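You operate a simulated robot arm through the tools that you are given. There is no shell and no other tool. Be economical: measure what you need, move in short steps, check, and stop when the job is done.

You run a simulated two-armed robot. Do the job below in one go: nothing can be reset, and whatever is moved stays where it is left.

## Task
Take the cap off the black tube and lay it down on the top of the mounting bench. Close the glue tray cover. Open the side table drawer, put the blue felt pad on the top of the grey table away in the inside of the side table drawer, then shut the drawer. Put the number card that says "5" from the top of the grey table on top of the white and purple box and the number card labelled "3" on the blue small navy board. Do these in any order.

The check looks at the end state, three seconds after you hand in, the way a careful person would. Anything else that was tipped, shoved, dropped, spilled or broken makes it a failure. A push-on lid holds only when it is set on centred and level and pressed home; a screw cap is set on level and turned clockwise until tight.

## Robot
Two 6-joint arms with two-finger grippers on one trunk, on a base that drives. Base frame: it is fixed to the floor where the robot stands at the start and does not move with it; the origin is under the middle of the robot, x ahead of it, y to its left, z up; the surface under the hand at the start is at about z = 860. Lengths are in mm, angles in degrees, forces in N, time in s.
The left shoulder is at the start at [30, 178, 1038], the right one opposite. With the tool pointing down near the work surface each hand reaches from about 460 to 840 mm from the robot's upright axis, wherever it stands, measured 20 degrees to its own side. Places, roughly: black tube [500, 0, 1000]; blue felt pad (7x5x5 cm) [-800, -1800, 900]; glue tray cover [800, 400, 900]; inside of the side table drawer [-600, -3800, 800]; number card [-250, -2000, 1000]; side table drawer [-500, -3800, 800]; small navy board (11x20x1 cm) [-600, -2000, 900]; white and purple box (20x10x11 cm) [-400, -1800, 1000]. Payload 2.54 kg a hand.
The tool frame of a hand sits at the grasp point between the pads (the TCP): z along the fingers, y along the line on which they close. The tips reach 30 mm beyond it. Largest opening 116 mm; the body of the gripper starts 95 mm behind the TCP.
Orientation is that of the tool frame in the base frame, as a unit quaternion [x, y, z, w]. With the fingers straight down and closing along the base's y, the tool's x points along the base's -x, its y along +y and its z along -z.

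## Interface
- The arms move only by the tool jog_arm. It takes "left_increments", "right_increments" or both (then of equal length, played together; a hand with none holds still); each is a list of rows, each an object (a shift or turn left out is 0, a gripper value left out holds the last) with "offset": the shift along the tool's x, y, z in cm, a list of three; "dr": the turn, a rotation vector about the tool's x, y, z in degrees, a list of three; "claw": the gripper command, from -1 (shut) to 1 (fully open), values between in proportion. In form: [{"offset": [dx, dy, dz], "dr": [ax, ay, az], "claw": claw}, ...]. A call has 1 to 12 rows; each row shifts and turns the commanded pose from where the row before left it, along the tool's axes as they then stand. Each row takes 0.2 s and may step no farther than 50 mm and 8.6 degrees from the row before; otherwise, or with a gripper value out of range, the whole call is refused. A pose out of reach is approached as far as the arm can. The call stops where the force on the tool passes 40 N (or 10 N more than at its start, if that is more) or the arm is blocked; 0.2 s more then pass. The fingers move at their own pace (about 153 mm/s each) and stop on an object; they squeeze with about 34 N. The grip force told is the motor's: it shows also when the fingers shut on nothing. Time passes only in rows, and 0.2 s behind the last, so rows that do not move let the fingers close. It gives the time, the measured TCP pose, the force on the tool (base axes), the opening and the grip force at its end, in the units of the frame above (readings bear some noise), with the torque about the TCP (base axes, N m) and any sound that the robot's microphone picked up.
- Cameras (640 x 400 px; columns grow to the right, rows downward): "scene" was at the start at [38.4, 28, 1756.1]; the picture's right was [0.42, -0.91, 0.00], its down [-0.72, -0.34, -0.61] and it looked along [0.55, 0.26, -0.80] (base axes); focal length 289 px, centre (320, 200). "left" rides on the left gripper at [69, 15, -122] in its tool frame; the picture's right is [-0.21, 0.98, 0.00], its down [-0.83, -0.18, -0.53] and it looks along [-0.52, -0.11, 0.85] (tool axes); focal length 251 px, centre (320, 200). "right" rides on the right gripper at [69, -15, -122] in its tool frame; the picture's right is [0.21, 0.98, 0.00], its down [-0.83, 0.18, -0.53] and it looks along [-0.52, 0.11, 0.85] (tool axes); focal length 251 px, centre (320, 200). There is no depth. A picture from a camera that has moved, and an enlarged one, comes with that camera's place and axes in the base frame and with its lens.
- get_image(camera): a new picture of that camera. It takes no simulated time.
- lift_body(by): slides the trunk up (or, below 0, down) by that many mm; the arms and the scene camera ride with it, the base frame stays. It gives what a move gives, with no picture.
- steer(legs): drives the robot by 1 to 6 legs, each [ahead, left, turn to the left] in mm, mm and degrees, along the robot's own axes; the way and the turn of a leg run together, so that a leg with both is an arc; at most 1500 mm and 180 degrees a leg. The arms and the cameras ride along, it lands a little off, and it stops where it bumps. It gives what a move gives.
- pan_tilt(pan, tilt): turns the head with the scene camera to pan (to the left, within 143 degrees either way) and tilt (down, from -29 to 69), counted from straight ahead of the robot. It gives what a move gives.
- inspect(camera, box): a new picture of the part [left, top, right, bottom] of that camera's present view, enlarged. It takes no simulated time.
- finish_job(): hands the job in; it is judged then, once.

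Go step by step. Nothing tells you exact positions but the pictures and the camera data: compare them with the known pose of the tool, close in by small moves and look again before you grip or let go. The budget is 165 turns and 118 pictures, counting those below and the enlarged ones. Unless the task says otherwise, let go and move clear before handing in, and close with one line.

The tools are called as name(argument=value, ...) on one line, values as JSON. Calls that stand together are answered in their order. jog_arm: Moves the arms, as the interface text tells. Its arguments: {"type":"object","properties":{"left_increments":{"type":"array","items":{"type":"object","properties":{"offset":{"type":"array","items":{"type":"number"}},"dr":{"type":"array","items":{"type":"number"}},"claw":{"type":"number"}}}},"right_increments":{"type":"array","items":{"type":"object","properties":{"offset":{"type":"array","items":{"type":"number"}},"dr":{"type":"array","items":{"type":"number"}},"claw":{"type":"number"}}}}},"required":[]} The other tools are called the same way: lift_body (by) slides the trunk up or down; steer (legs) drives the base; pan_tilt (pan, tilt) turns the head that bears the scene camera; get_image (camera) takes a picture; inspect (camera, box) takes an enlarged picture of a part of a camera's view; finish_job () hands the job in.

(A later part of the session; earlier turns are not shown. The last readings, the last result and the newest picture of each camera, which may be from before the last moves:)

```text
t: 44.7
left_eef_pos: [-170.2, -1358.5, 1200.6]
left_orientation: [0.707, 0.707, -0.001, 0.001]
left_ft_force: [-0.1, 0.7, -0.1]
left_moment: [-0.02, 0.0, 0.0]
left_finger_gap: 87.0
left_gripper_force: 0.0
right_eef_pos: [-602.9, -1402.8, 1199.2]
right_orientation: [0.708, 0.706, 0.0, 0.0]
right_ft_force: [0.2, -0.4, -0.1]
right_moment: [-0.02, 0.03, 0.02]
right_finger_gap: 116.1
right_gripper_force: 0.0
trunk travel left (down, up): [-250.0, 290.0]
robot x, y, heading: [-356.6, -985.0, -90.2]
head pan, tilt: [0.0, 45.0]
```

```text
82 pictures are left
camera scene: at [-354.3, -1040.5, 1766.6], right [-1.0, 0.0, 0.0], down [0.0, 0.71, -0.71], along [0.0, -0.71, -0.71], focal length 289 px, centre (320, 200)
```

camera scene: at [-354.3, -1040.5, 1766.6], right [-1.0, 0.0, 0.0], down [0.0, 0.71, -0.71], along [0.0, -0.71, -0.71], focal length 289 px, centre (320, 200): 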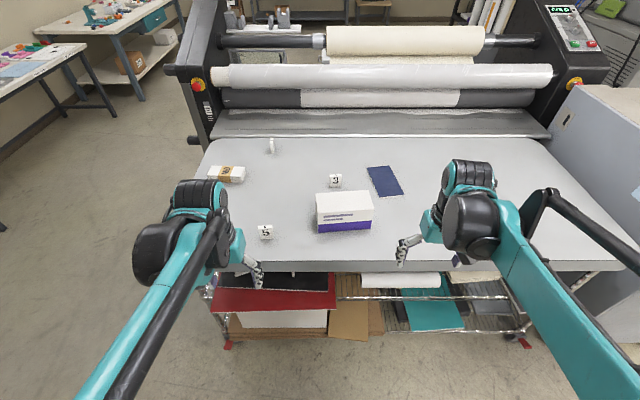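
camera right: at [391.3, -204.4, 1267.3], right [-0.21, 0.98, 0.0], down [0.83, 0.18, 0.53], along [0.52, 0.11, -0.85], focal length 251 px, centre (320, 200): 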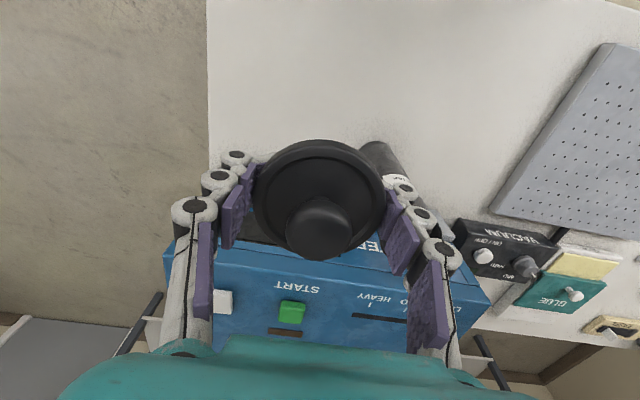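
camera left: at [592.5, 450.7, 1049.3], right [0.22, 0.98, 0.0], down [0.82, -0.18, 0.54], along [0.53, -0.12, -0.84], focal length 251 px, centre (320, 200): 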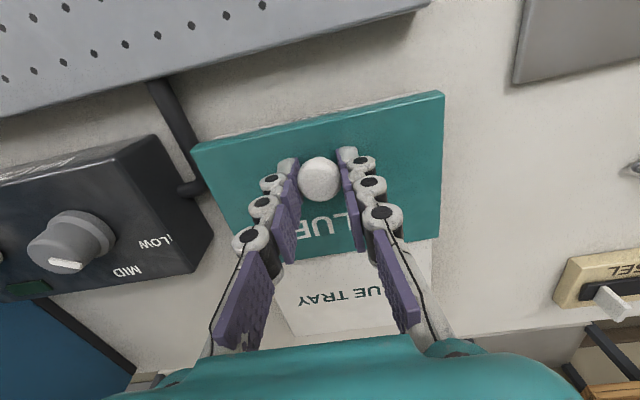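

I see "5" front-left, "3" behind the box, navy board to its right; the pad is hidden by my right hand. I'll drive up to the table edge.

steer(legs=[[280, -95, 0]])

get_image(camera="scene")

get_image(camera="right")

get_image(camera="left")

```text
t: 46.8
left_eef_pos: [-268.0, -1641.1, 1198.9]
left_orientation: [0.711, 0.703, -0.001, 0.001]
left_ft_force: [-0.4, 0.5, -0.5]
left_moment: [0.01, -0.02, -0.02]
left_finger_gap: 87.1
left_gripper_force: 0.0
right_eef_pos: [-699.1, -1682.1, 1199.7]
right_orientation: [0.71, 0.704, 0.0, 0.0]
right_ft_force: [-0.6, -0.2, 0.1]
right_moment: [0.05, -0.04, -0.01]
right_finger_gap: 116.2
right_gripper_force: 0.0
trunk travel left (down, up): [-250.0, 290.0]
robot x, y, heading: [-448.5, -1263.3, -90.5]
head pan, tilt: [0.0, 45.0]
```

```text
81 pictures are left
camera scene: at [-449.6, -1321.8, 1766.5], right [-1.0, 0.01, 0.0], down [0.01, 0.71, -0.71], along [-0.01, -0.71, -0.71], focal length 289 px, centre (320, 200)
```

scene: 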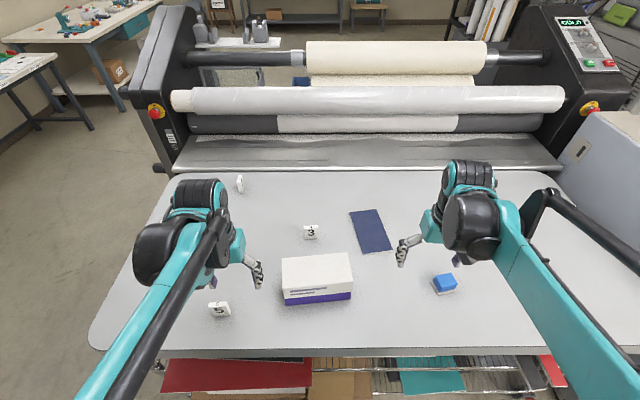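

```text
80 pictures are left
camera right: at [-715.6, -1612.9, 1322.5], right [0.98, 0.21, 0.0], down [0.17, -0.83, 0.53], along [0.11, -0.52, -0.85], focal length 251 px, centre (320, 200)
```

right: 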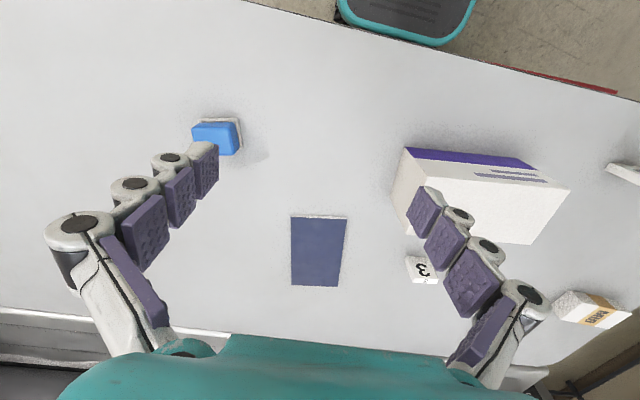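

```text
79 pictures are left
camera left: at [-250.0, -1571.2, 1321.6], right [0.97, -0.22, 0.0], down [-0.19, -0.82, 0.54], along [-0.12, -0.52, -0.84], focal length 251 px, centre (320, 200)
```

left: 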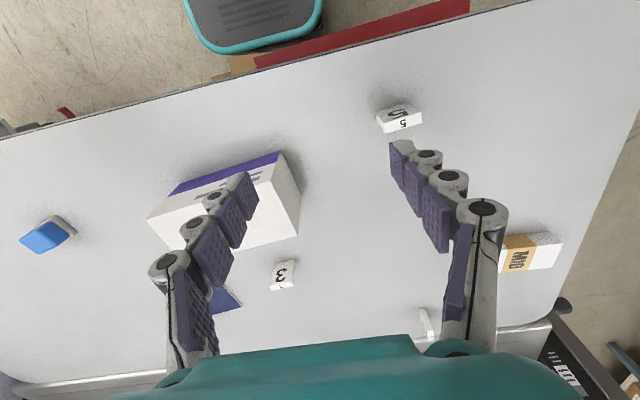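

Both cards and the pad are visible. I'll zoom on the "5" card, the "3" card and the box.

inspect(camera="left", box=[350, 80, 446, 140])

inspect(camera="scene", box=[190, 205, 350, 325])

inspect(camera="right", box=[280, 170, 472, 290])

```text
6.67 times, centred on (398, 110) of left
camera zoom: at [-250.0, -1571.2, 1321.6], right [0.97, -0.22, 0.0], down [-0.19, -0.82, 0.54], along [-0.12, -0.52, -0.84], focal length 1676 px, centre (-200, 800)
```

zoom: 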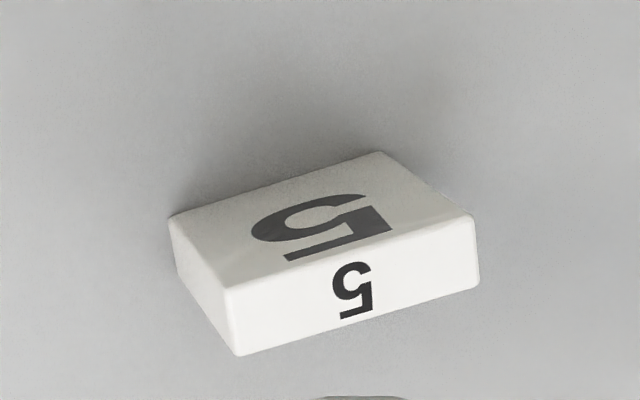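

```text
3.33 times, centred on (270, 265) of scene
camera zoom: at [-449.6, -1321.8, 1766.5], right [-1.0, 0.01, 0.0], down [0.01, 0.71, -0.71], along [-0.01, -0.71, -0.71], focal length 962 px, centre (487, -17)
```

zoom: 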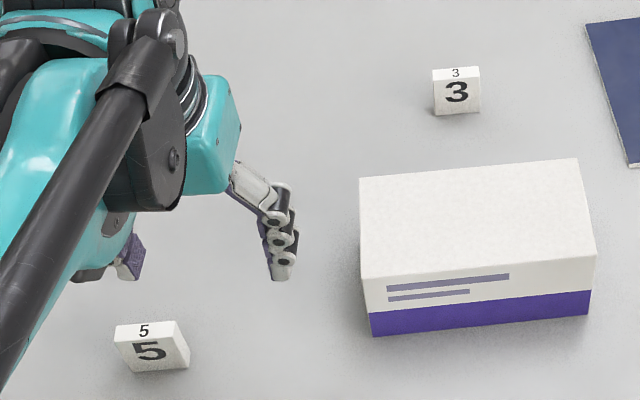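

```text
3.33 times, centred on (376, 230) of right
camera zoom: at [-715.6, -1612.9, 1322.5], right [0.98, 0.21, 0.0], down [0.17, -0.83, 0.53], along [0.11, -0.52, -0.85], focal length 838 px, centre (133, 100)
```

zoom: 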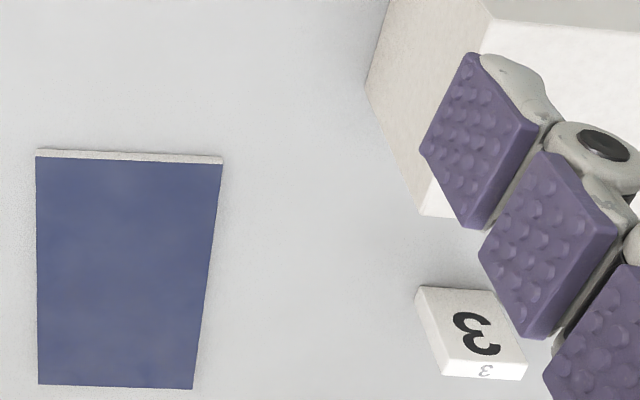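

Cards are upright blocks about 55×20×60 mm; "5" is centred near (-154, -1701). I'll bring the left hand above it and square up the yaw.

jog_arm(left_increments=[{"offset": [-2, 3.8, 0], "claw": 1}, {"offset": [-2, 3.8, 0]}, {"offset": [-1.9, 3.8, 0]}, {"offset": [0, 0, 4.7], "dr": [0, 0, -5]}, {"offset": [0, 0, 4.7]}, {"offset": [0, 0, 4.7]}, {"offset": [0, 0, 3.5]}, {}])

get_image(camera="left")

```text
t: 48.5
left_eef_pos: [-151.7, -1699.5, 1023.8]
left_orientation: [0.679, 0.734, -0.002, 0.002]
left_ft_force: [-0.3, 0.4, 0.6]
left_moment: [0.0, 0.0, 0.01]
left_finger_gap: 116.0
left_gripper_force: 0.1
right_eef_pos: [-700.8, -1681.7, 1200.9]
right_orientation: [0.71, 0.704, 0.001, 0.0]
right_ft_force: [0.1, -0.4, -1.2]
right_moment: [-0.04, 0.02, -0.01]
right_finger_gap: 115.8
right_gripper_force: 0.0
trunk travel left (down, up): [-250.0, 290.0]
robot x, y, heading: [-448.8, -1267.0, -90.6]
head pan, tilt: [0.0, 45.0]
```

```text
75 pictures are left
camera left: at [-141.6, -1629.4, 1145.7], right [0.99, -0.14, 0.0], down [-0.12, -0.84, 0.54], along [-0.07, -0.53, -0.84], focal length 251 px, centre (320, 200)
```

left: 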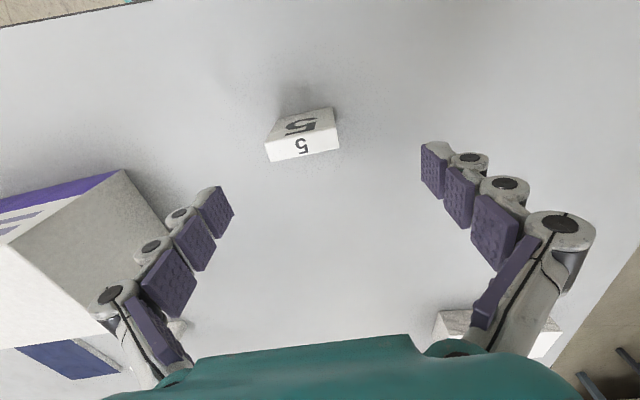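

The card is about 13 mm to the -x side of the hand. Correcting, descending and closing slowly.

jog_arm(left_increments=[{"offset": [0.2, -1.35, 0]}, {"offset": [0, 0, 4.5]}, {"offset": [0, 0, 4]}, {"offset": [0, 0, 1.2]}, {}])

get_image(camera="left")

```text
t: 49.6
left_eef_pos: [-166.6, -1700.0, 930.8]
left_orientation: [0.678, 0.735, -0.001, 0.003]
left_ft_force: [-1.3, 0.1, 16.3]
left_moment: [0.1, 0.22, 0.11]
left_finger_gap: 116.0
left_gripper_force: 0.0
right_eef_pos: [-699.6, -1682.8, 1199.3]
right_orientation: [0.71, 0.704, 0.0, 0.0]
right_ft_force: [0.1, -0.5, -0.6]
right_moment: [0.01, 0.01, 0.05]
right_finger_gap: 116.0
right_gripper_force: 0.2
trunk travel left (down, up): [-250.0, 290.0]
robot x, y, heading: [-448.0, -1266.1, -90.7]
head pan, tilt: [0.0, 45.0]
stopped in row 5 (left hand): the force on the tool passed its limit at 46 N (the readings are from after the stop); the commanded pose is now the measured one
```

```text
74 pictures are left
camera left: at [-155.8, -1629.2, 1051.5], right [0.99, -0.14, 0.0], down [-0.12, -0.83, 0.54], along [-0.07, -0.53, -0.84], focal length 251 px, centre (320, 200)
```

left: 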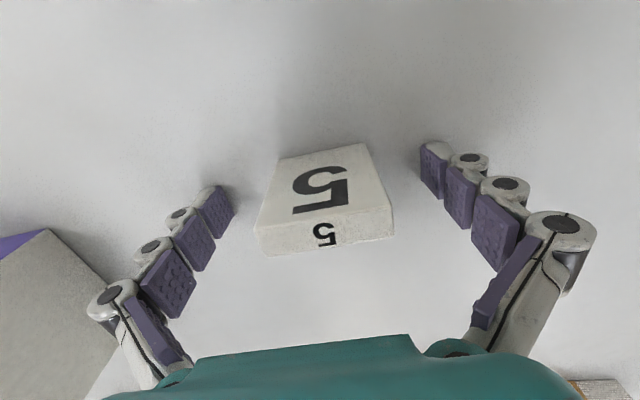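

The fingertips touched the table (top ≈ z 901). I'll rise 4 mm and close on the card.

jog_arm(left_increments=[{"offset": [-0.2, 0, -0.5]}, {"claw": 0.5}, {"claw": 0.1}, {"claw": -0.3}, {"claw": -1}, {}, {}])

get_image(camera="left")

```text
t: 50.2
left_eef_pos: [-169.2, -1702.9, 938.5]
left_orientation: [0.678, 0.735, -0.003, 0.005]
left_ft_force: [-6.8, -8.7, 71.6]
left_moment: [0.51, 0.46, 0.52]
left_finger_gap: 98.4
left_gripper_force: 44.8
right_eef_pos: [-702.9, -1679.5, 1202.6]
right_orientation: [0.711, 0.704, -0.001, 0.002]
right_ft_force: [-1.2, 0.3, 0.5]
right_moment: [0.01, -0.03, 0.01]
right_finger_gap: 116.2
right_gripper_force: 0.0
trunk travel left (down, up): [-250.0, 290.0]
robot x, y, heading: [-447.9, -1267.4, -90.6]
head pan, tilt: [0.0, 45.0]
stopped in row 3 (left hand): the force on the tool passed its limit at 51 N (the readings are from after the stop); the commanded pose is now the measured one
```

```text
73 pictures are left
camera left: at [-158.5, -1631.2, 1059.6], right [0.99, -0.14, 0.0], down [-0.12, -0.83, 0.54], along [-0.07, -0.54, -0.84], focal length 251 px, centre (320, 200)
```

left: 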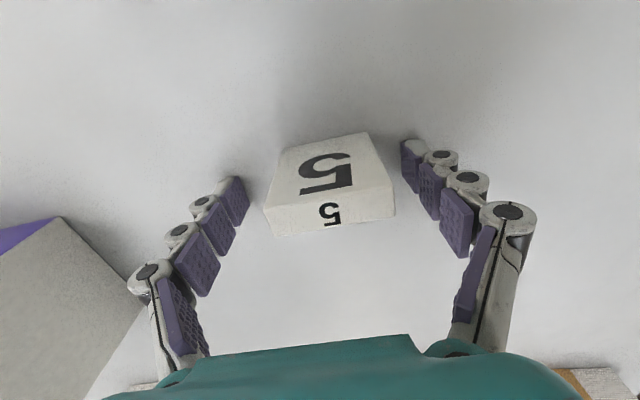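

The tips extend as they close and pressed on the table, so I need more height. Rising 12 mm, then closing.

jog_arm(left_increments=[{"offset": [0, 0, -0.8], "claw": 1}, {"offset": [0, 0, -0.6]}, {"claw": 0.5}, {"claw": 0.1}, {}])

get_image(camera="left")

```text
t: 51.4
left_eef_pos: [-165.7, -1704.3, 949.6]
left_orientation: [0.678, 0.735, -0.003, 0.003]
left_ft_force: [0.8, -1.0, -0.7]
left_moment: [-0.01, 0.01, 0.01]
left_finger_gap: 63.8
left_gripper_force: 0.0
right_eef_pos: [-700.4, -1682.8, 1200.2]
right_orientation: [0.711, 0.704, 0.0, 0.0]
right_ft_force: [0.2, 0.1, 0.1]
right_moment: [0.0, 0.02, 0.0]
right_finger_gap: 115.8
right_gripper_force: 0.1
trunk travel left (down, up): [-250.0, 290.0]
robot x, y, heading: [-448.2, -1265.2, -90.4]
head pan, tilt: [0.0, 45.0]
```

```text
72 pictures are left
camera left: at [-154.9, -1633.3, 1070.3], right [0.99, -0.14, 0.0], down [-0.12, -0.83, 0.54], along [-0.07, -0.54, -0.84], focal length 251 px, centre (320, 200)
```

left: 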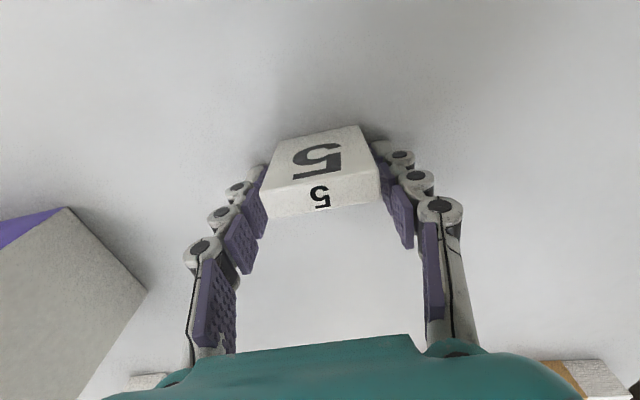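

Nicely straddled. Closing and lifting.

jog_arm(left_increments=[{"claw": -0.2}, {"claw": -1}, {}, {}, {"offset": [0, 0, -1]}, {"offset": [0, 0, -4]}, {"offset": [0, 0, -4]}, {"offset": [0, 0, -4]}, {"offset": [0, 0, -4]}, {"offset": [0, 0, -4]}])

get_image(camera="left")

get_image(camera="scene")

```text
t: 53.6
left_eef_pos: [-166.5, -1699.9, 1160.1]
left_orientation: [0.678, 0.735, -0.003, 0.003]
left_ft_force: [-0.2, -0.4, 0.5]
left_moment: [-0.03, -0.03, 0.02]
left_finger_gap: 48.6
left_gripper_force: 34.0
right_eef_pos: [-700.7, -1681.6, 1201.3]
right_orientation: [0.71, 0.704, 0.0, 0.0]
right_ft_force: [-0.3, 0.0, -0.1]
right_moment: [-0.02, 0.0, 0.0]
right_finger_gap: 116.1
right_gripper_force: 0.1
trunk travel left (down, up): [-250.0, 290.0]
robot x, y, heading: [-447.8, -1266.7, -90.5]
head pan, tilt: [0.0, 45.0]
```

```text
71 pictures are left
camera left: at [-155.0, -1629.4, 1280.8], right [0.99, -0.14, 0.0], down [-0.12, -0.83, 0.54], along [-0.07, -0.54, -0.84], focal length 251 px, centre (320, 200)
```

left: 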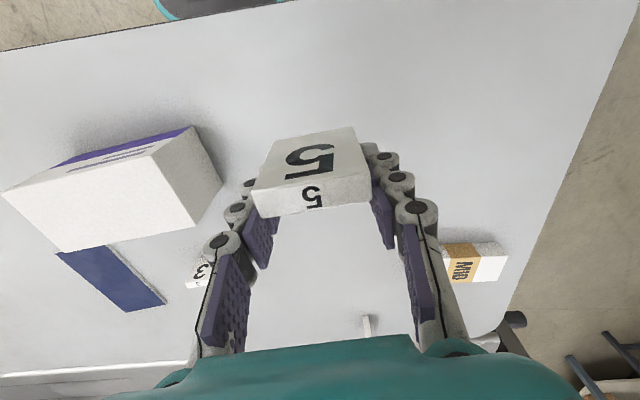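

```text
70 pictures are left
camera scene: at [-449.4, -1320.1, 1766.6], right [-1.0, 0.01, 0.0], down [0.01, 0.71, -0.71], along [-0.01, -0.71, -0.71], focal length 289 px, centre (320, 200)
```

scene: 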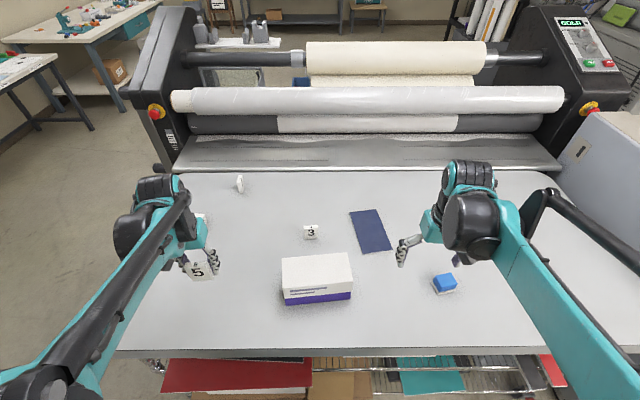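

Card held square. Box-top centre is about (-446, -1780, 1011); moving over it.

jog_arm(left_increments=[{"offset": [-0.97, -4.75, 0]}, {"offset": [-0.97, -4.75, 0]}, {"offset": [-0.97, -4.75, 0]}, {"offset": [-0.97, -4.75, 0]}, {"offset": [-0.97, -4.75, 0]}, {"offset": [-0.97, -4.75, 0]}, {"offset": [0, 0, 3]}, {"offset": [0, 0, 3]}, {}])

get_image(camera="scene")

get_image(camera="left")

```text
t: 55.6
left_eef_pos: [-447.0, -1783.8, 1101.0]
left_orientation: [0.678, 0.735, -0.003, 0.004]
left_ft_force: [0.6, 0.0, -0.9]
left_moment: [-0.01, 0.01, 0.0]
left_finger_gap: 48.4
left_gripper_force: 34.6
right_eef_pos: [-698.7, -1680.3, 1202.6]
right_orientation: [0.71, 0.704, 0.0, 0.0]
right_ft_force: [0.3, 0.2, -0.6]
right_moment: [0.01, 0.02, -0.04]
right_finger_gap: 116.0
right_gripper_force: 0.0
trunk travel left (down, up): [-250.0, 290.0]
robot x, y, heading: [-449.2, -1266.1, -90.4]
head pan, tilt: [0.0, 45.0]
```

```text
69 pictures are left
camera scene: at [-448.6, -1320.5, 1766.6], right [-1.0, 0.01, 0.0], down [0.01, 0.71, -0.71], along [-0.01, -0.71, -0.71], focal length 289 px, centre (320, 200)
```

scene: 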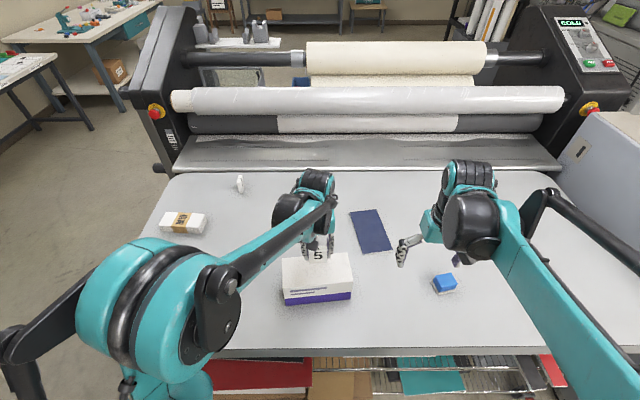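

```text
68 pictures are left
camera left: at [-435.6, -1713.0, 1222.4], right [0.99, -0.14, 0.0], down [-0.11, -0.83, 0.54], along [-0.07, -0.54, -0.84], focal length 251 px, centre (320, 200)
```

left: 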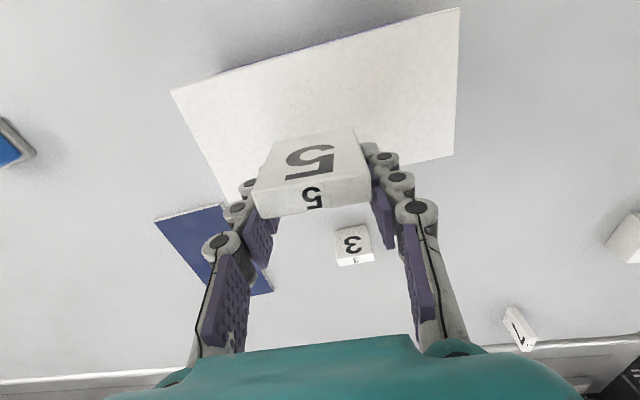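

The card is over the box, about 10 mm too far back. Nudging and lowering until it touches.

jog_arm(left_increments=[{"offset": [0.9, 0.4, 1]}, {"offset": [0, 0, 1]}, {"offset": [0, 0, 0.7]}, {"offset": [0, 0, 0.4]}, {"offset": [0, 0, 0.3]}, {"offset": [0, 0, 0.3]}, {}])

inspect(camera="scene", box=[260, 210, 380, 310])

```text
t: 57.2
left_eef_pos: [-442.6, -1773.7, 1063.0]
left_orientation: [0.678, 0.735, -0.003, 0.004]
left_ft_force: [-0.9, -0.1, -0.7]
left_moment: [-0.03, 0.0, 0.01]
left_finger_gap: 48.5
left_gripper_force: 34.5
right_eef_pos: [-700.7, -1682.8, 1200.3]
right_orientation: [0.71, 0.704, 0.0, 0.0]
right_ft_force: [-0.2, -0.2, 0.3]
right_moment: [-0.01, 0.03, -0.03]
right_finger_gap: 116.0
right_gripper_force: 0.0
trunk travel left (down, up): [-250.0, 290.0]
robot x, y, heading: [-446.8, -1263.7, -90.6]
head pan, tilt: [0.0, 45.0]
```

```text
4.00 times, centred on (320, 260) of scene
camera zoom: at [-449.2, -1321.2, 1766.6], right [-1.0, 0.01, 0.0], down [0.01, 0.71, -0.71], along [-0.01, -0.71, -0.71], focal length 1154 px, centre (320, -40)
```

zoom: 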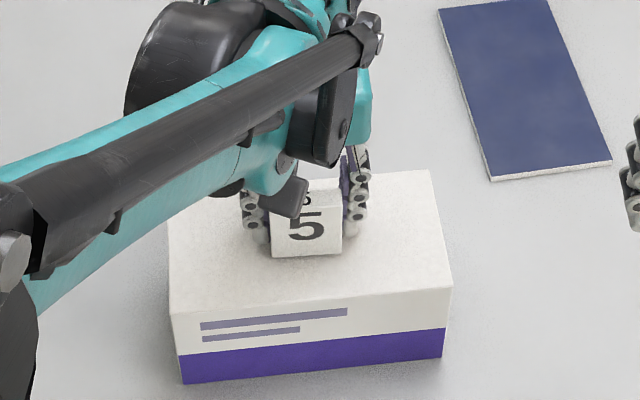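

Very close to contact. A few more millimetres down.

jog_arm(left_increments=[{"offset": [0, 0, 0.2]}, {"offset": [0, 0, 0.2]}, {"offset": [0, 0, 0.2]}, {}])

```text
t: 58.0
left_eef_pos: [-442.9, -1774.0, 1058.9]
left_orientation: [0.678, 0.735, -0.003, 0.004]
left_ft_force: [-0.7, 0.9, 24.7]
left_moment: [0.43, -0.04, 0.01]
left_finger_gap: 48.5
left_gripper_force: 34.1
right_eef_pos: [-699.7, -1681.1, 1201.5]
right_orientation: [0.71, 0.704, 0.0, 0.001]
right_ft_force: [0.1, -0.1, -0.7]
right_moment: [-0.02, -0.02, 0.02]
right_finger_gap: 116.0
right_gripper_force: 0.2
trunk travel left (down, up): [-250.0, 290.0]
robot x, y, heading: [-449.2, -1262.7, -90.5]
head pan, tilt: [0.0, 45.0]
stopped in row 4 (left hand): the force on the tool passed its limit at 45 N (the readings are from after the stop); the commanded pose is now the measured one
```

The card is on the box. Releasing and lifting straight up.

jog_arm(left_increments=[{"offset": [0, 0, -0.15]}, {"claw": -0.1}, {"claw": 0.1}, {"claw": 0.4}, {}, {"offset": [0, 0, -2]}, {"offset": [0, 0, -4]}, {"offset": [0, 0, -4]}, {"offset": [0, 0, -4]}, {}])

get_image(camera="left")

```text
t: 60.2
left_eef_pos: [-442.4, -1774.5, 1199.1]
left_orientation: [0.678, 0.735, -0.004, 0.003]
left_ft_force: [-1.9, -0.9, 0.0]
left_moment: [0.02, -0.02, -0.02]
left_finger_gap: 81.3
left_gripper_force: 0.0
right_eef_pos: [-700.5, -1682.4, 1199.7]
right_orientation: [0.71, 0.704, 0.0, 0.0]
right_ft_force: [0.1, -0.9, -0.4]
right_moment: [-0.01, 0.01, 0.0]
right_finger_gap: 115.8
right_gripper_force: 0.0
trunk travel left (down, up): [-250.0, 290.0]
robot x, y, heading: [-448.1, -1265.2, -90.6]
head pan, tilt: [0.0, 45.0]
```

```text
66 pictures are left
camera left: at [-431.8, -1703.5, 1319.3], right [0.99, -0.14, 0.0], down [-0.11, -0.83, 0.54], along [-0.07, -0.54, -0.84], focal length 251 px, centre (320, 200)
```

left: 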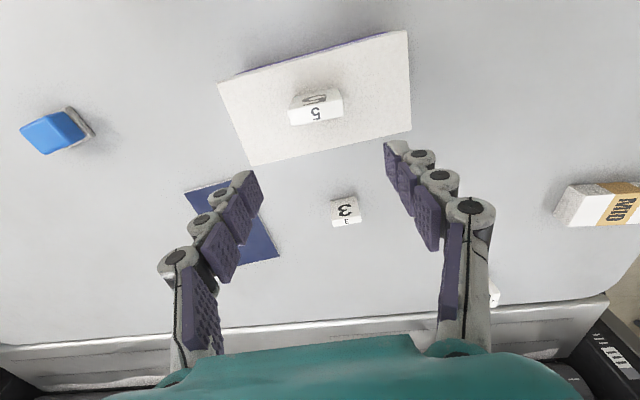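

"5" stands on the box. The "3" card is at about (-424, -1990), better for the right hand; I'll pull the left back and bring the right over.

jog_arm(left_increments=[{"offset": [2.4, 3.64, 0], "claw": 1}, {"offset": [2.4, 3.64, 0]}, {"offset": [2.4, 3.64, 0]}, {"offset": [2.4, 3.64, 0]}, {"offset": [2.4, 3.64, 0]}])

jog_arm(right_increments=[{"offset": [-3.4, 3.1, 0]}, {"offset": [-3.4, 3.1, 0]}, {"offset": [-3.4, 3.1, 0]}, {"offset": [-3.4, 3.1, 0]}, {"offset": [-3.4, 3.1, 0]}, {"offset": [-3.4, 3.1, 0]}, {"offset": [-3.4, 3.1, 0]}, {"offset": [-3.4, 3.1, 0]}, {"offset": [-3.4, 3.1, 0]}, {"offset": [0, 0, 4.5], "dr": [0, 0, -5]}, {"offset": [0, 0, 4.5]}, {"offset": [0, 0, 4.5]}])

get_image(camera="right")

```text
t: 61.5
left_eef_pos: [-270.6, -1638.3, 1197.6]
left_orientation: [0.678, 0.735, -0.005, 0.005]
left_ft_force: [0.4, 0.8, 0.7]
left_moment: [0.0, 0.03, -0.03]
left_finger_gap: 115.9
left_gripper_force: 0.0
right_eef_pos: [-699.2, -1680.6, 1201.5]
right_orientation: [0.71, 0.704, -0.001, 0.0]
right_ft_force: [0.3, 0.0, 0.3]
right_moment: [0.03, 0.01, 0.0]
right_finger_gap: 116.1
right_gripper_force: 0.0
trunk travel left (down, up): [-250.0, 290.0]
robot x, y, heading: [-450.8, -1264.6, -90.7]
head pan, tilt: [0.0, 45.0]
```

```text
t: 64.0
left_eef_pos: [-270.7, -1640.8, 1196.4]
left_orientation: [0.678, 0.735, -0.003, 0.004]
left_ft_force: [0.5, 0.4, 0.1]
left_moment: [0.0, 0.01, 0.01]
left_finger_gap: 116.1
left_gripper_force: 0.0
right_eef_pos: [-423.6, -1991.7, 1064.8]
right_orientation: [0.679, 0.734, 0.0, 0.0]
right_ft_force: [-0.5, 0.5, 0.2]
right_moment: [0.0, -0.04, -0.01]
right_finger_gap: 115.5
right_gripper_force: 0.0
trunk travel left (down, up): [-250.0, 290.0]
robot x, y, heading: [-446.4, -1263.8, -90.5]
head pan, tilt: [0.0, 45.0]
```

```text
65 pictures are left
camera right: at [-444.1, -1924.1, 1186.5], right [0.96, 0.29, 0.0], down [0.25, -0.81, 0.53], along [0.16, -0.51, -0.85], focal length 251 px, centre (320, 200)
```

right: 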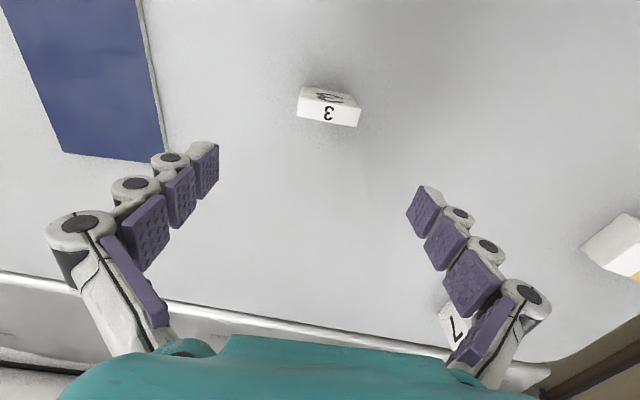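

The card is about 20 mm closer to me than the hand, and yawed about 10°. Correcting, and descending partway to re-check.

jog_arm(right_increments=[{"offset": [1.8, 0.35, 0]}, {"dr": [0, 0, -5], "offset": [0, 0, 2]}, {"offset": [0, 0, 3]}, {}])

get_image(camera="right")

```text
t: 65.0
left_eef_pos: [-272.6, -1639.9, 1197.7]
left_orientation: [0.678, 0.735, -0.004, 0.003]
left_ft_force: [0.0, 0.8, 0.2]
left_moment: [0.0, -0.01, 0.0]
left_finger_gap: 115.9
left_gripper_force: 0.0
right_eef_pos: [-420.9, -1973.2, 1014.6]
right_orientation: [0.646, 0.763, 0.0, 0.001]
right_ft_force: [0.8, 0.5, 0.7]
right_moment: [-0.01, -0.02, 0.0]
right_finger_gap: 116.1
right_gripper_force: 0.1
trunk travel left (down, up): [-250.0, 290.0]
robot x, y, heading: [-451.6, -1267.2, -90.4]
head pan, tilt: [0.0, 45.0]
```

```text
64 pictures are left
camera right: at [-447.8, -1906.7, 1137.2], right [0.93, 0.37, 0.0], down [0.32, -0.78, 0.53], along [0.2, -0.5, -0.85], focal length 251 px, centre (320, 200)
```

right: 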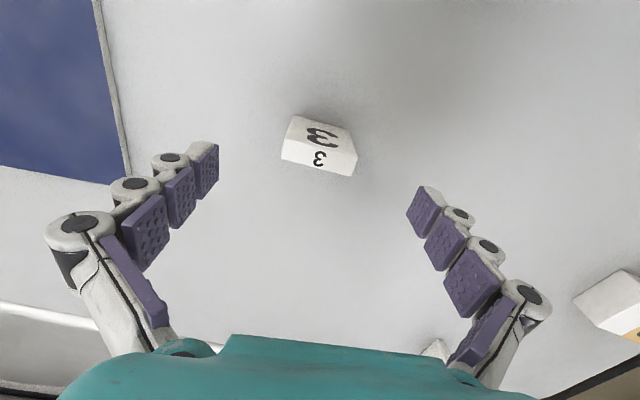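

Yaw matches now. Descending to TCP 950 and closing gently.

jog_arm(right_increments=[{"offset": [-0.3, 0, 3]}, {"offset": [0, 0, 3.4]}, {"claw": 0.5}, {"claw": 0.1}, {}])

get_image(camera="right")

```text
t: 66.2
left_eef_pos: [-272.2, -1640.7, 1196.5]
left_orientation: [0.678, 0.735, -0.004, 0.004]
left_ft_force: [0.4, -0.2, -1.0]
left_moment: [-0.01, 0.0, 0.02]
left_finger_gap: 116.1
left_gripper_force: 0.1
right_eef_pos: [-421.9, -1977.4, 953.7]
right_orientation: [0.646, 0.763, 0.0, 0.0]
right_ft_force: [0.5, -0.6, 0.4]
right_moment: [0.04, 0.0, -0.03]
right_finger_gap: 63.6
right_gripper_force: 0.0
trunk travel left (down, up): [-250.0, 290.0]
robot x, y, heading: [-450.6, -1266.4, -90.1]
head pan, tilt: [0.0, 45.0]
```

```text
63 pictures are left
camera right: at [-448.6, -1911.1, 1075.0], right [0.93, 0.37, 0.0], down [0.32, -0.78, 0.53], along [0.2, -0.5, -0.85], focal length 251 px, centre (320, 200)
```

right: 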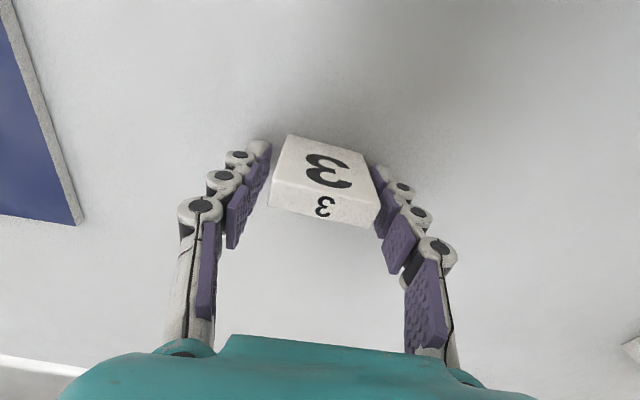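

Aligned. Closing, lifting, and carrying toward the navy board centre (~(-648, -2010)).

jog_arm(right_increments=[{"claw": -0.2}, {"claw": -1}, {}, {}, {"offset": [0, 0, -2]}, {"offset": [0, 0, -4.5]}, {"offset": [0.1, -4.6, 0]}, {"offset": [0.1, -4.6, 0]}, {"offset": [0.1, -4.6, 0]}, {"offset": [0.1, -4.6, 0]}, {"offset": [0.1, -4.4, 0]}, {}])

get_image(camera="right")

inspect(camera="scene", box=[260, 150, 460, 275])

```text
t: 68.8
left_eef_pos: [-271.1, -1640.6, 1197.6]
left_orientation: [0.679, 0.734, -0.004, 0.003]
left_ft_force: [0.5, 0.0, 0.7]
left_moment: [-0.05, -0.02, 0.0]
left_finger_gap: 115.9
left_gripper_force: 0.0
right_eef_pos: [-645.5, -2008.5, 1018.7]
right_orientation: [0.646, 0.763, -0.001, -0.001]
right_ft_force: [-0.1, 0.0, -0.7]
right_moment: [0.0, 0.03, -0.03]
right_finger_gap: 48.8
right_gripper_force: 33.8
trunk travel left (down, up): [-250.0, 290.0]
robot x, y, heading: [-447.3, -1269.9, -90.2]
head pan, tilt: [0.0, 45.0]
```

```text
62 pictures are left
camera right: at [-672.2, -1943.0, 1141.5], right [0.93, 0.37, 0.0], down [0.32, -0.78, 0.53], along [0.2, -0.5, -0.85], focal length 251 px, centre (320, 200)
```

right: 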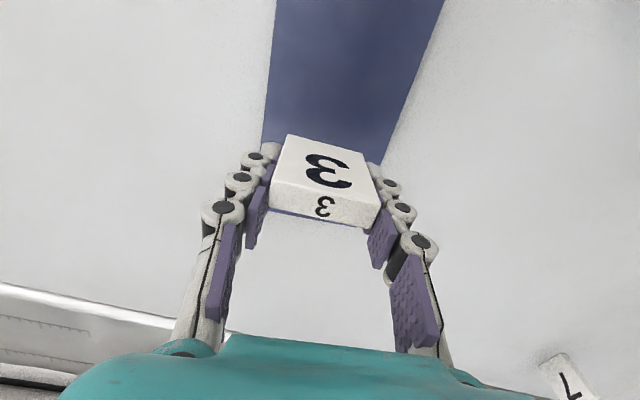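

```text
3.20 times, centred on (360, 212) of scene
camera zoom: at [-447.8, -1321.1, 1766.6], right [-1.0, 0.01, 0.0], down [0.01, 0.71, -0.71], along [-0.01, -0.71, -0.71], focal length 924 px, centre (192, 160)
```

zoom: 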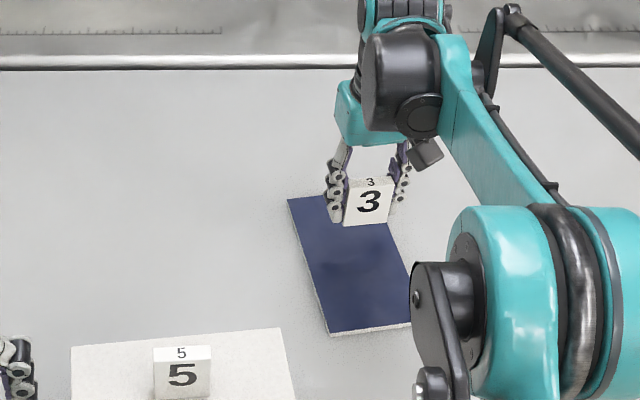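

The held card is nearly centred over the navy board. Small nudge, then lowering to contact.

jog_arm(right_increments=[{"offset": [0.8, 0.5, 2]}, {"offset": [0, 0, 2]}, {"offset": [0, 0, 0.6]}, {"offset": [0, 0, 0.3]}, {"offset": [0, 0, 0.3]}, {"offset": [0, 0, 0.2]}, {"offset": [0, 0, 0.2]}, {"offset": [0, 0, 0.2]}, {"offset": [0, 0, 0.2]}, {}])

inspect(camera="scene", box=[320, 180, 420, 260])

```text
t: 71.0
left_eef_pos: [-270.5, -1637.6, 1198.8]
left_orientation: [0.679, 0.734, -0.006, 0.004]
left_ft_force: [-0.1, 0.8, 0.9]
left_moment: [-0.02, 0.01, 0.03]
left_finger_gap: 116.0
left_gripper_force: 0.1
right_eef_pos: [-642.9, -1998.5, 959.3]
right_orientation: [0.646, 0.763, -0.001, 0.0]
right_ft_force: [-0.7, -5.9, 28.5]
right_moment: [0.05, -0.05, -0.08]
right_finger_gap: 49.0
right_gripper_force: 33.6
trunk travel left (down, up): [-250.0, 290.0]
robot x, y, heading: [-447.7, -1260.3, -90.6]
head pan, tilt: [0.0, 45.0]
```

```text
5.00 times, centred on (370, 220) of scene
camera zoom: at [-448.0, -1318.4, 1766.8], right [-1.0, 0.01, 0.0], down [0.01, 0.71, -0.71], along [-0.01, -0.71, -0.71], focal length 1443 px, centre (70, 100)
```

zoom: 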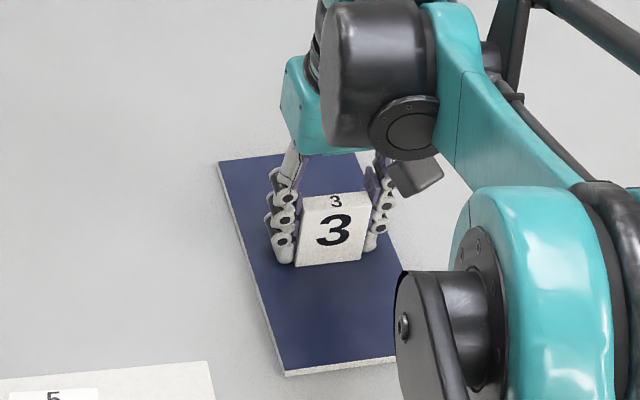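

The "3" card sits on the board under contact. Releasing and lifting.

jog_arm(right_increments=[{"offset": [0, 0, -0.15]}, {"claw": -0.1}, {"claw": 0.1}, {"claw": 0.3}, {}, {"offset": [0, 0, -2]}, {"offset": [0, 0, -4]}, {"offset": [0, 0, -4.5]}, {"offset": [0, 0, -4.5]}, {}])

get_image(camera="right")

```text
t: 73.2
left_eef_pos: [-271.8, -1639.6, 1197.5]
left_orientation: [0.678, 0.735, -0.004, 0.004]
left_ft_force: [0.4, -0.3, 0.1]
left_moment: [0.0, -0.02, 0.0]
left_finger_gap: 116.1
left_gripper_force: 0.1
right_eef_pos: [-642.6, -1997.3, 1109.8]
right_orientation: [0.645, 0.764, 0.001, 0.0]
right_ft_force: [-0.5, -0.7, 0.1]
right_moment: [0.03, -0.01, 0.0]
right_finger_gap: 75.1
right_gripper_force: 0.1
trunk travel left (down, up): [-250.0, 290.0]
robot x, y, heading: [-450.7, -1270.6, -90.4]
head pan, tilt: [0.0, 45.0]
```

```text
59 pictures are left
camera right: at [-670.3, -1932.7, 1232.3], right [0.93, 0.37, 0.0], down [0.32, -0.78, 0.53], along [0.2, -0.49, -0.85], focal length 251 px, centre (320, 200)
```

right: 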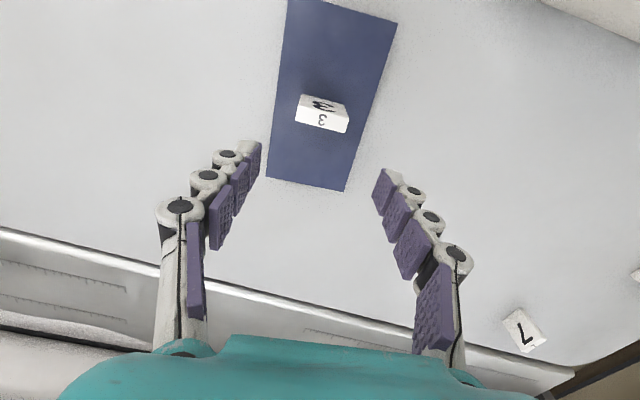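

"3" stands on the navy board. Now the felt pad, near (-846, -1770): moving the right hand over it.

jog_arm(right_increments=[{"offset": [3.68, -2.32, 0], "claw": 1}, {"offset": [3.68, -2.32, 0]}, {"offset": [3.68, -2.32, 0]}, {"offset": [3.68, -2.32, 0]}, {"offset": [3.68, -2.32, 0]}, {"offset": [3.68, -2.32, 0]}, {"offset": [3.68, -2.32, 0]}, {}])

get_image(camera="right")

inspect(camera="scene", box=[400, 240, 500, 320])

```text
t: 75.0
left_eef_pos: [-270.2, -1640.2, 1195.8]
left_orientation: [0.678, 0.735, -0.005, 0.003]
left_ft_force: [0.4, -0.2, -0.6]
left_moment: [0.03, 0.0, 0.01]
left_finger_gap: 115.8
left_gripper_force: 0.0
right_eef_pos: [-845.7, -1774.0, 1107.4]
right_orientation: [0.646, 0.763, 0.0, 0.001]
right_ft_force: [-0.3, -0.5, 0.9]
right_moment: [0.0, 0.02, -0.01]
right_finger_gap: 115.8
right_gripper_force: 0.0
trunk travel left (down, up): [-250.0, 290.0]
robot x, y, heading: [-450.2, -1269.2, -90.4]
head pan, tilt: [0.0, 45.0]
```

```text
58 pictures are left
camera right: at [-872.7, -1708.1, 1229.7], right [0.93, 0.37, 0.0], down [0.32, -0.78, 0.53], along [0.2, -0.49, -0.85], focal length 251 px, centre (320, 200)
```

right: 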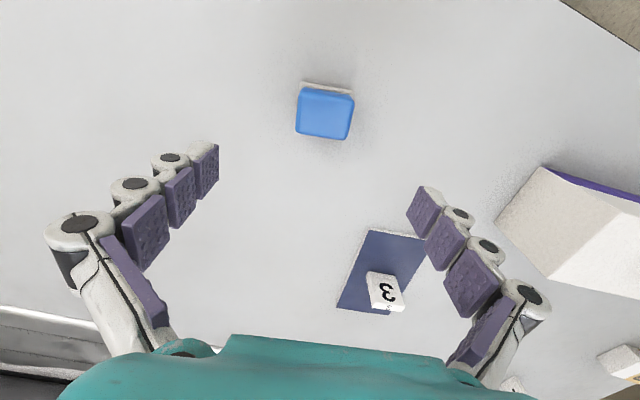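

```text
5.00 times, centred on (450, 280) of scene
camera zoom: at [-448.4, -1322.4, 1766.5], right [-1.0, 0.01, 0.0], down [0.01, 0.71, -0.71], along [-0.01, -0.71, -0.71], focal length 1443 px, centre (-330, -200)
```

zoom: 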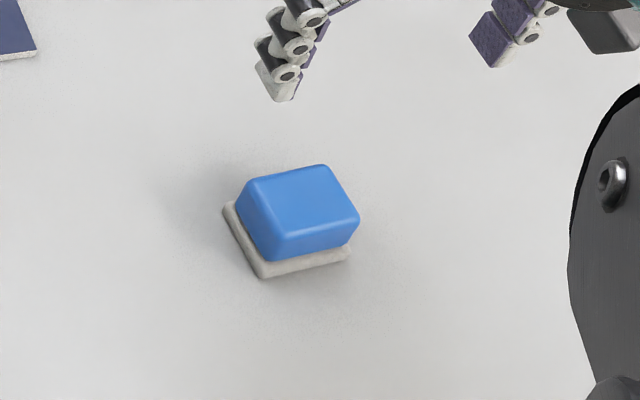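

The pad is a blue grip on a white felt base, yawed about 15°, centred near (-845, -1765). Squaring up and descending.

jog_arm(right_increments=[{"offset": [0.9, 0, 0], "dr": [0, 0, -6]}, {"offset": [0, 0, 4.5]}, {"offset": [0, 0, 4.5]}, {}])

get_image(camera="right")

```text
t: 76.0
left_eef_pos: [-270.7, -1639.5, 1195.9]
left_orientation: [0.678, 0.735, -0.005, 0.004]
left_ft_force: [0.2, 0.2, -0.5]
left_moment: [-0.01, 0.0, 0.01]
left_finger_gap: 115.8
left_gripper_force: 0.0
right_eef_pos: [-846.9, -1762.3, 1018.3]
right_orientation: [0.605, 0.796, 0.0, -0.001]
right_ft_force: [0.7, 0.0, 0.8]
right_moment: [0.02, -0.01, 0.0]
right_finger_gap: 116.0
right_gripper_force: 0.1
trunk travel left (down, up): [-250.0, 290.0]
robot x, y, heading: [-448.0, -1265.8, -90.5]
head pan, tilt: [0.0, 45.0]
```

```text
56 pictures are left
camera right: at [-881.1, -1699.9, 1140.6], right [0.88, 0.47, 0.0], down [0.4, -0.75, 0.53], along [0.25, -0.47, -0.85], focal length 251 px, centre (320, 200)
```

right: 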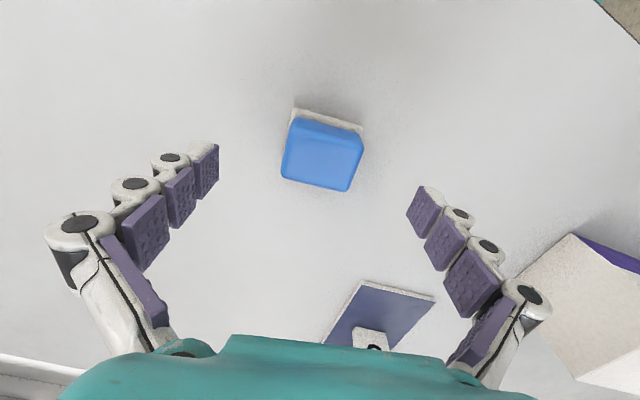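

Well aligned. Descending to the blue grip and closing.

jog_arm(right_increments=[{"offset": [-0.3, 0.1, 3]}, {"offset": [0, 0, 2.8]}, {"claw": 0.5}, {"claw": 0.2}, {"claw": -0.2}, {"claw": -1}, {}, {}])

get_image(camera="right")

```text
t: 77.8
left_eef_pos: [-271.4, -1640.5, 1196.7]
left_orientation: [0.678, 0.735, -0.003, 0.005]
left_ft_force: [-0.6, -0.2, 0.0]
left_moment: [0.01, 0.01, 0.0]
left_finger_gap: 115.7
left_gripper_force: 0.0
right_eef_pos: [-847.1, -1767.4, 960.6]
right_orientation: [0.605, 0.796, 0.0, 0.0]
right_ft_force: [1.1, -0.8, 0.5]
right_moment: [-0.02, -0.04, -0.04]
right_finger_gap: 56.7
right_gripper_force: 33.4
trunk travel left (down, up): [-250.0, 290.0]
robot x, y, heading: [-448.5, -1267.8, -90.5]
head pan, tilt: [0.0, 45.0]
```

```text
55 pictures are left
camera right: at [-880.6, -1704.3, 1083.7], right [0.88, 0.47, 0.0], down [0.4, -0.75, 0.53], along [0.25, -0.47, -0.85], focal length 251 px, centre (320, 200)
```

right: 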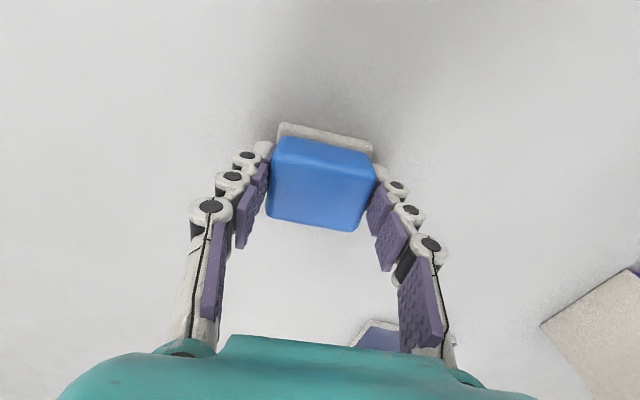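

The pad is gripped. Lifting it, squaring the wrist and pulling the hand in for travel.

jog_arm(right_increments=[{"offset": [0, 0, -3]}, {"offset": [0, 0, -4.5]}, {"offset": [0, 0, -4.5]}, {"offset": [0, 0, -4.5]}, {"offset": [0, 0, -4.5]}, {"dr": [0, 0, 8]}, {"dr": [0, 0, 8]}, {"offset": [2.5, 4, 0]}, {"offset": [2.5, 4, 0]}, {}], left_increments=[{}, {}, {}, {}, {}, {"dr": [0, 0, 5]}, {}, {}, {}, {}])

steer(legs=[[-500, 0, 0], [0, 1450, 0]])

pan_tilt(pan=-20, tilt=20)

get_image(camera="scene")

```text
t: 80.0
left_eef_pos: [-272.3, -1641.0, 1197.6]
left_orientation: [0.71, 0.704, -0.003, 0.004]
left_ft_force: [-1.0, -0.3, -0.4]
left_moment: [0.01, 0.01, 0.02]
left_finger_gap: 115.8
left_gripper_force: 0.1
right_eef_pos: [-764.2, -1718.7, 1169.9]
right_orientation: [0.711, 0.704, 0.001, 0.0]
right_ft_force: [0.1, 0.1, -0.5]
right_moment: [0.03, -0.02, 0.02]
right_finger_gap: 56.7
right_gripper_force: 33.9
trunk travel left (down, up): [-250.0, 290.0]
robot x, y, heading: [-448.8, -1263.5, -90.4]
head pan, tilt: [0.0, 45.0]
```

```text
t: 89.9
left_eef_pos: [1187.4, -1155.5, 1196.7]
left_orientation: [0.713, 0.701, -0.003, 0.004]
left_ft_force: [-0.4, -0.8, -0.6]
left_moment: [0.0, 0.01, 0.01]
left_finger_gap: 115.9
left_gripper_force: 0.1
right_eef_pos: [692.4, -1228.3, 1170.8]
right_orientation: [0.714, 0.7, 0.0, 0.0]
right_ft_force: [-0.9, 0.1, -0.3]
right_moment: [-0.01, 0.04, -0.04]
right_finger_gap: 56.9
right_gripper_force: 34.1
trunk travel left (down, up): [-250.0, 290.0]
robot x, y, heading: [1014.2, -782.0, -90.9]
head pan, tilt: [0.0, 45.0]
```

```text
t: 90.8
left_eef_pos: [1187.0, -1156.5, 1197.2]
left_orientation: [0.713, 0.701, -0.003, 0.004]
left_ft_force: [0.4, -0.3, -0.3]
left_moment: [0.05, -0.03, 0.0]
left_finger_gap: 116.2
left_gripper_force: 0.0
right_eef_pos: [691.8, -1228.3, 1169.7]
right_orientation: [0.714, 0.7, 0.0, 0.0]
right_ft_force: [-0.3, 0.2, -1.3]
right_moment: [0.0, -0.02, 0.0]
right_finger_gap: 56.8
right_gripper_force: 33.6
trunk travel left (down, up): [-250.0, 290.0]
robot x, y, heading: [1011.0, -782.2, -90.9]
head pan, tilt: [-20.0, 20.0]
```

```text
54 pictures are left
camera scene: at [980.1, -841.2, 1805.2], right [-0.93, 0.36, 0.0], down [0.12, 0.32, -0.94], along [-0.34, -0.88, -0.34], focal length 289 px, centre (320, 200)
```

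scene: 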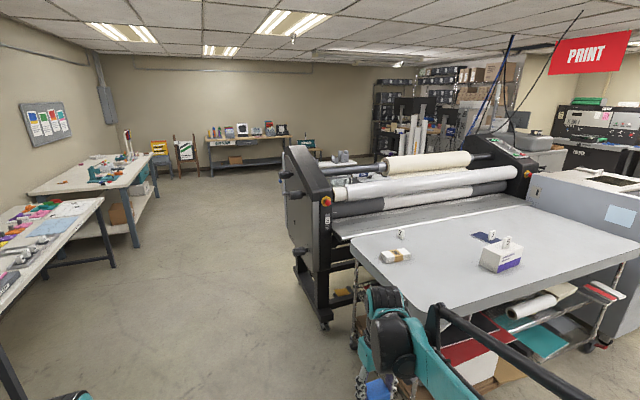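

The aisle left of the roller machine is clear. Driving ahead past the machine, then looking right for the side table.

steer(legs=[[0, 50, 0.9], [1200, 0, 0], [1100, 0, 0]])

pan_tilt(pan=-70, tilt=30)

get_image(camera="scene")

```text
t: 102.5
left_eef_pos: [1289.9, -3423.2, 1196.9]
left_orientation: [0.699, 0.715, -0.003, 0.004]
left_ft_force: [-0.3, 0.6, 0.5]
left_moment: [0.0, -0.01, -0.01]
left_finger_gap: 115.9
left_gripper_force: 0.0
right_eef_pos: [799.6, -3515.8, 1169.1]
right_orientation: [0.7, 0.715, -0.001, 0.0]
right_ft_force: [0.6, -0.2, -0.3]
right_moment: [0.0, 0.04, 0.0]
right_finger_gap: 56.6
right_gripper_force: 34.0
trunk travel left (down, up): [-250.0, 290.0]
robot x, y, heading: [1102.2, -3055.3, -88.6]
head pan, tilt: [-20.0, 20.0]
```

```text
t: 103.7
left_eef_pos: [1289.9, -3422.3, 1197.5]
left_orientation: [0.699, 0.715, -0.004, 0.004]
left_ft_force: [-1.4, 0.1, 0.1]
left_moment: [-0.02, 0.0, 0.0]
left_finger_gap: 115.9
left_gripper_force: 0.1
right_eef_pos: [799.4, -3514.2, 1170.9]
right_orientation: [0.7, 0.714, 0.0, 0.0]
right_ft_force: [0.5, -0.4, -1.0]
right_moment: [0.01, -0.02, -0.05]
right_finger_gap: 56.8
right_gripper_force: 34.0
trunk travel left (down, up): [-250.0, 290.0]
robot x, y, heading: [1097.5, -3053.5, -88.8]
head pan, tilt: [-70.0, 30.0]
```

```text
53 pictures are left
camera scene: at [1016.7, -3061.5, 1789.2], right [-0.36, 0.93, 0.0], down [0.47, 0.18, -0.87], along [-0.81, -0.31, -0.5], focal length 289 px, centre (320, 200)
```

scene: 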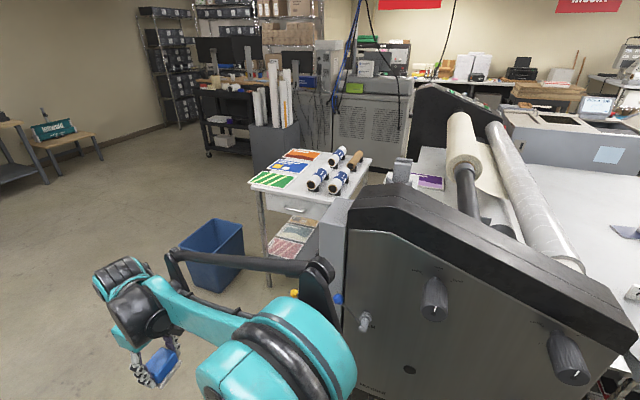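

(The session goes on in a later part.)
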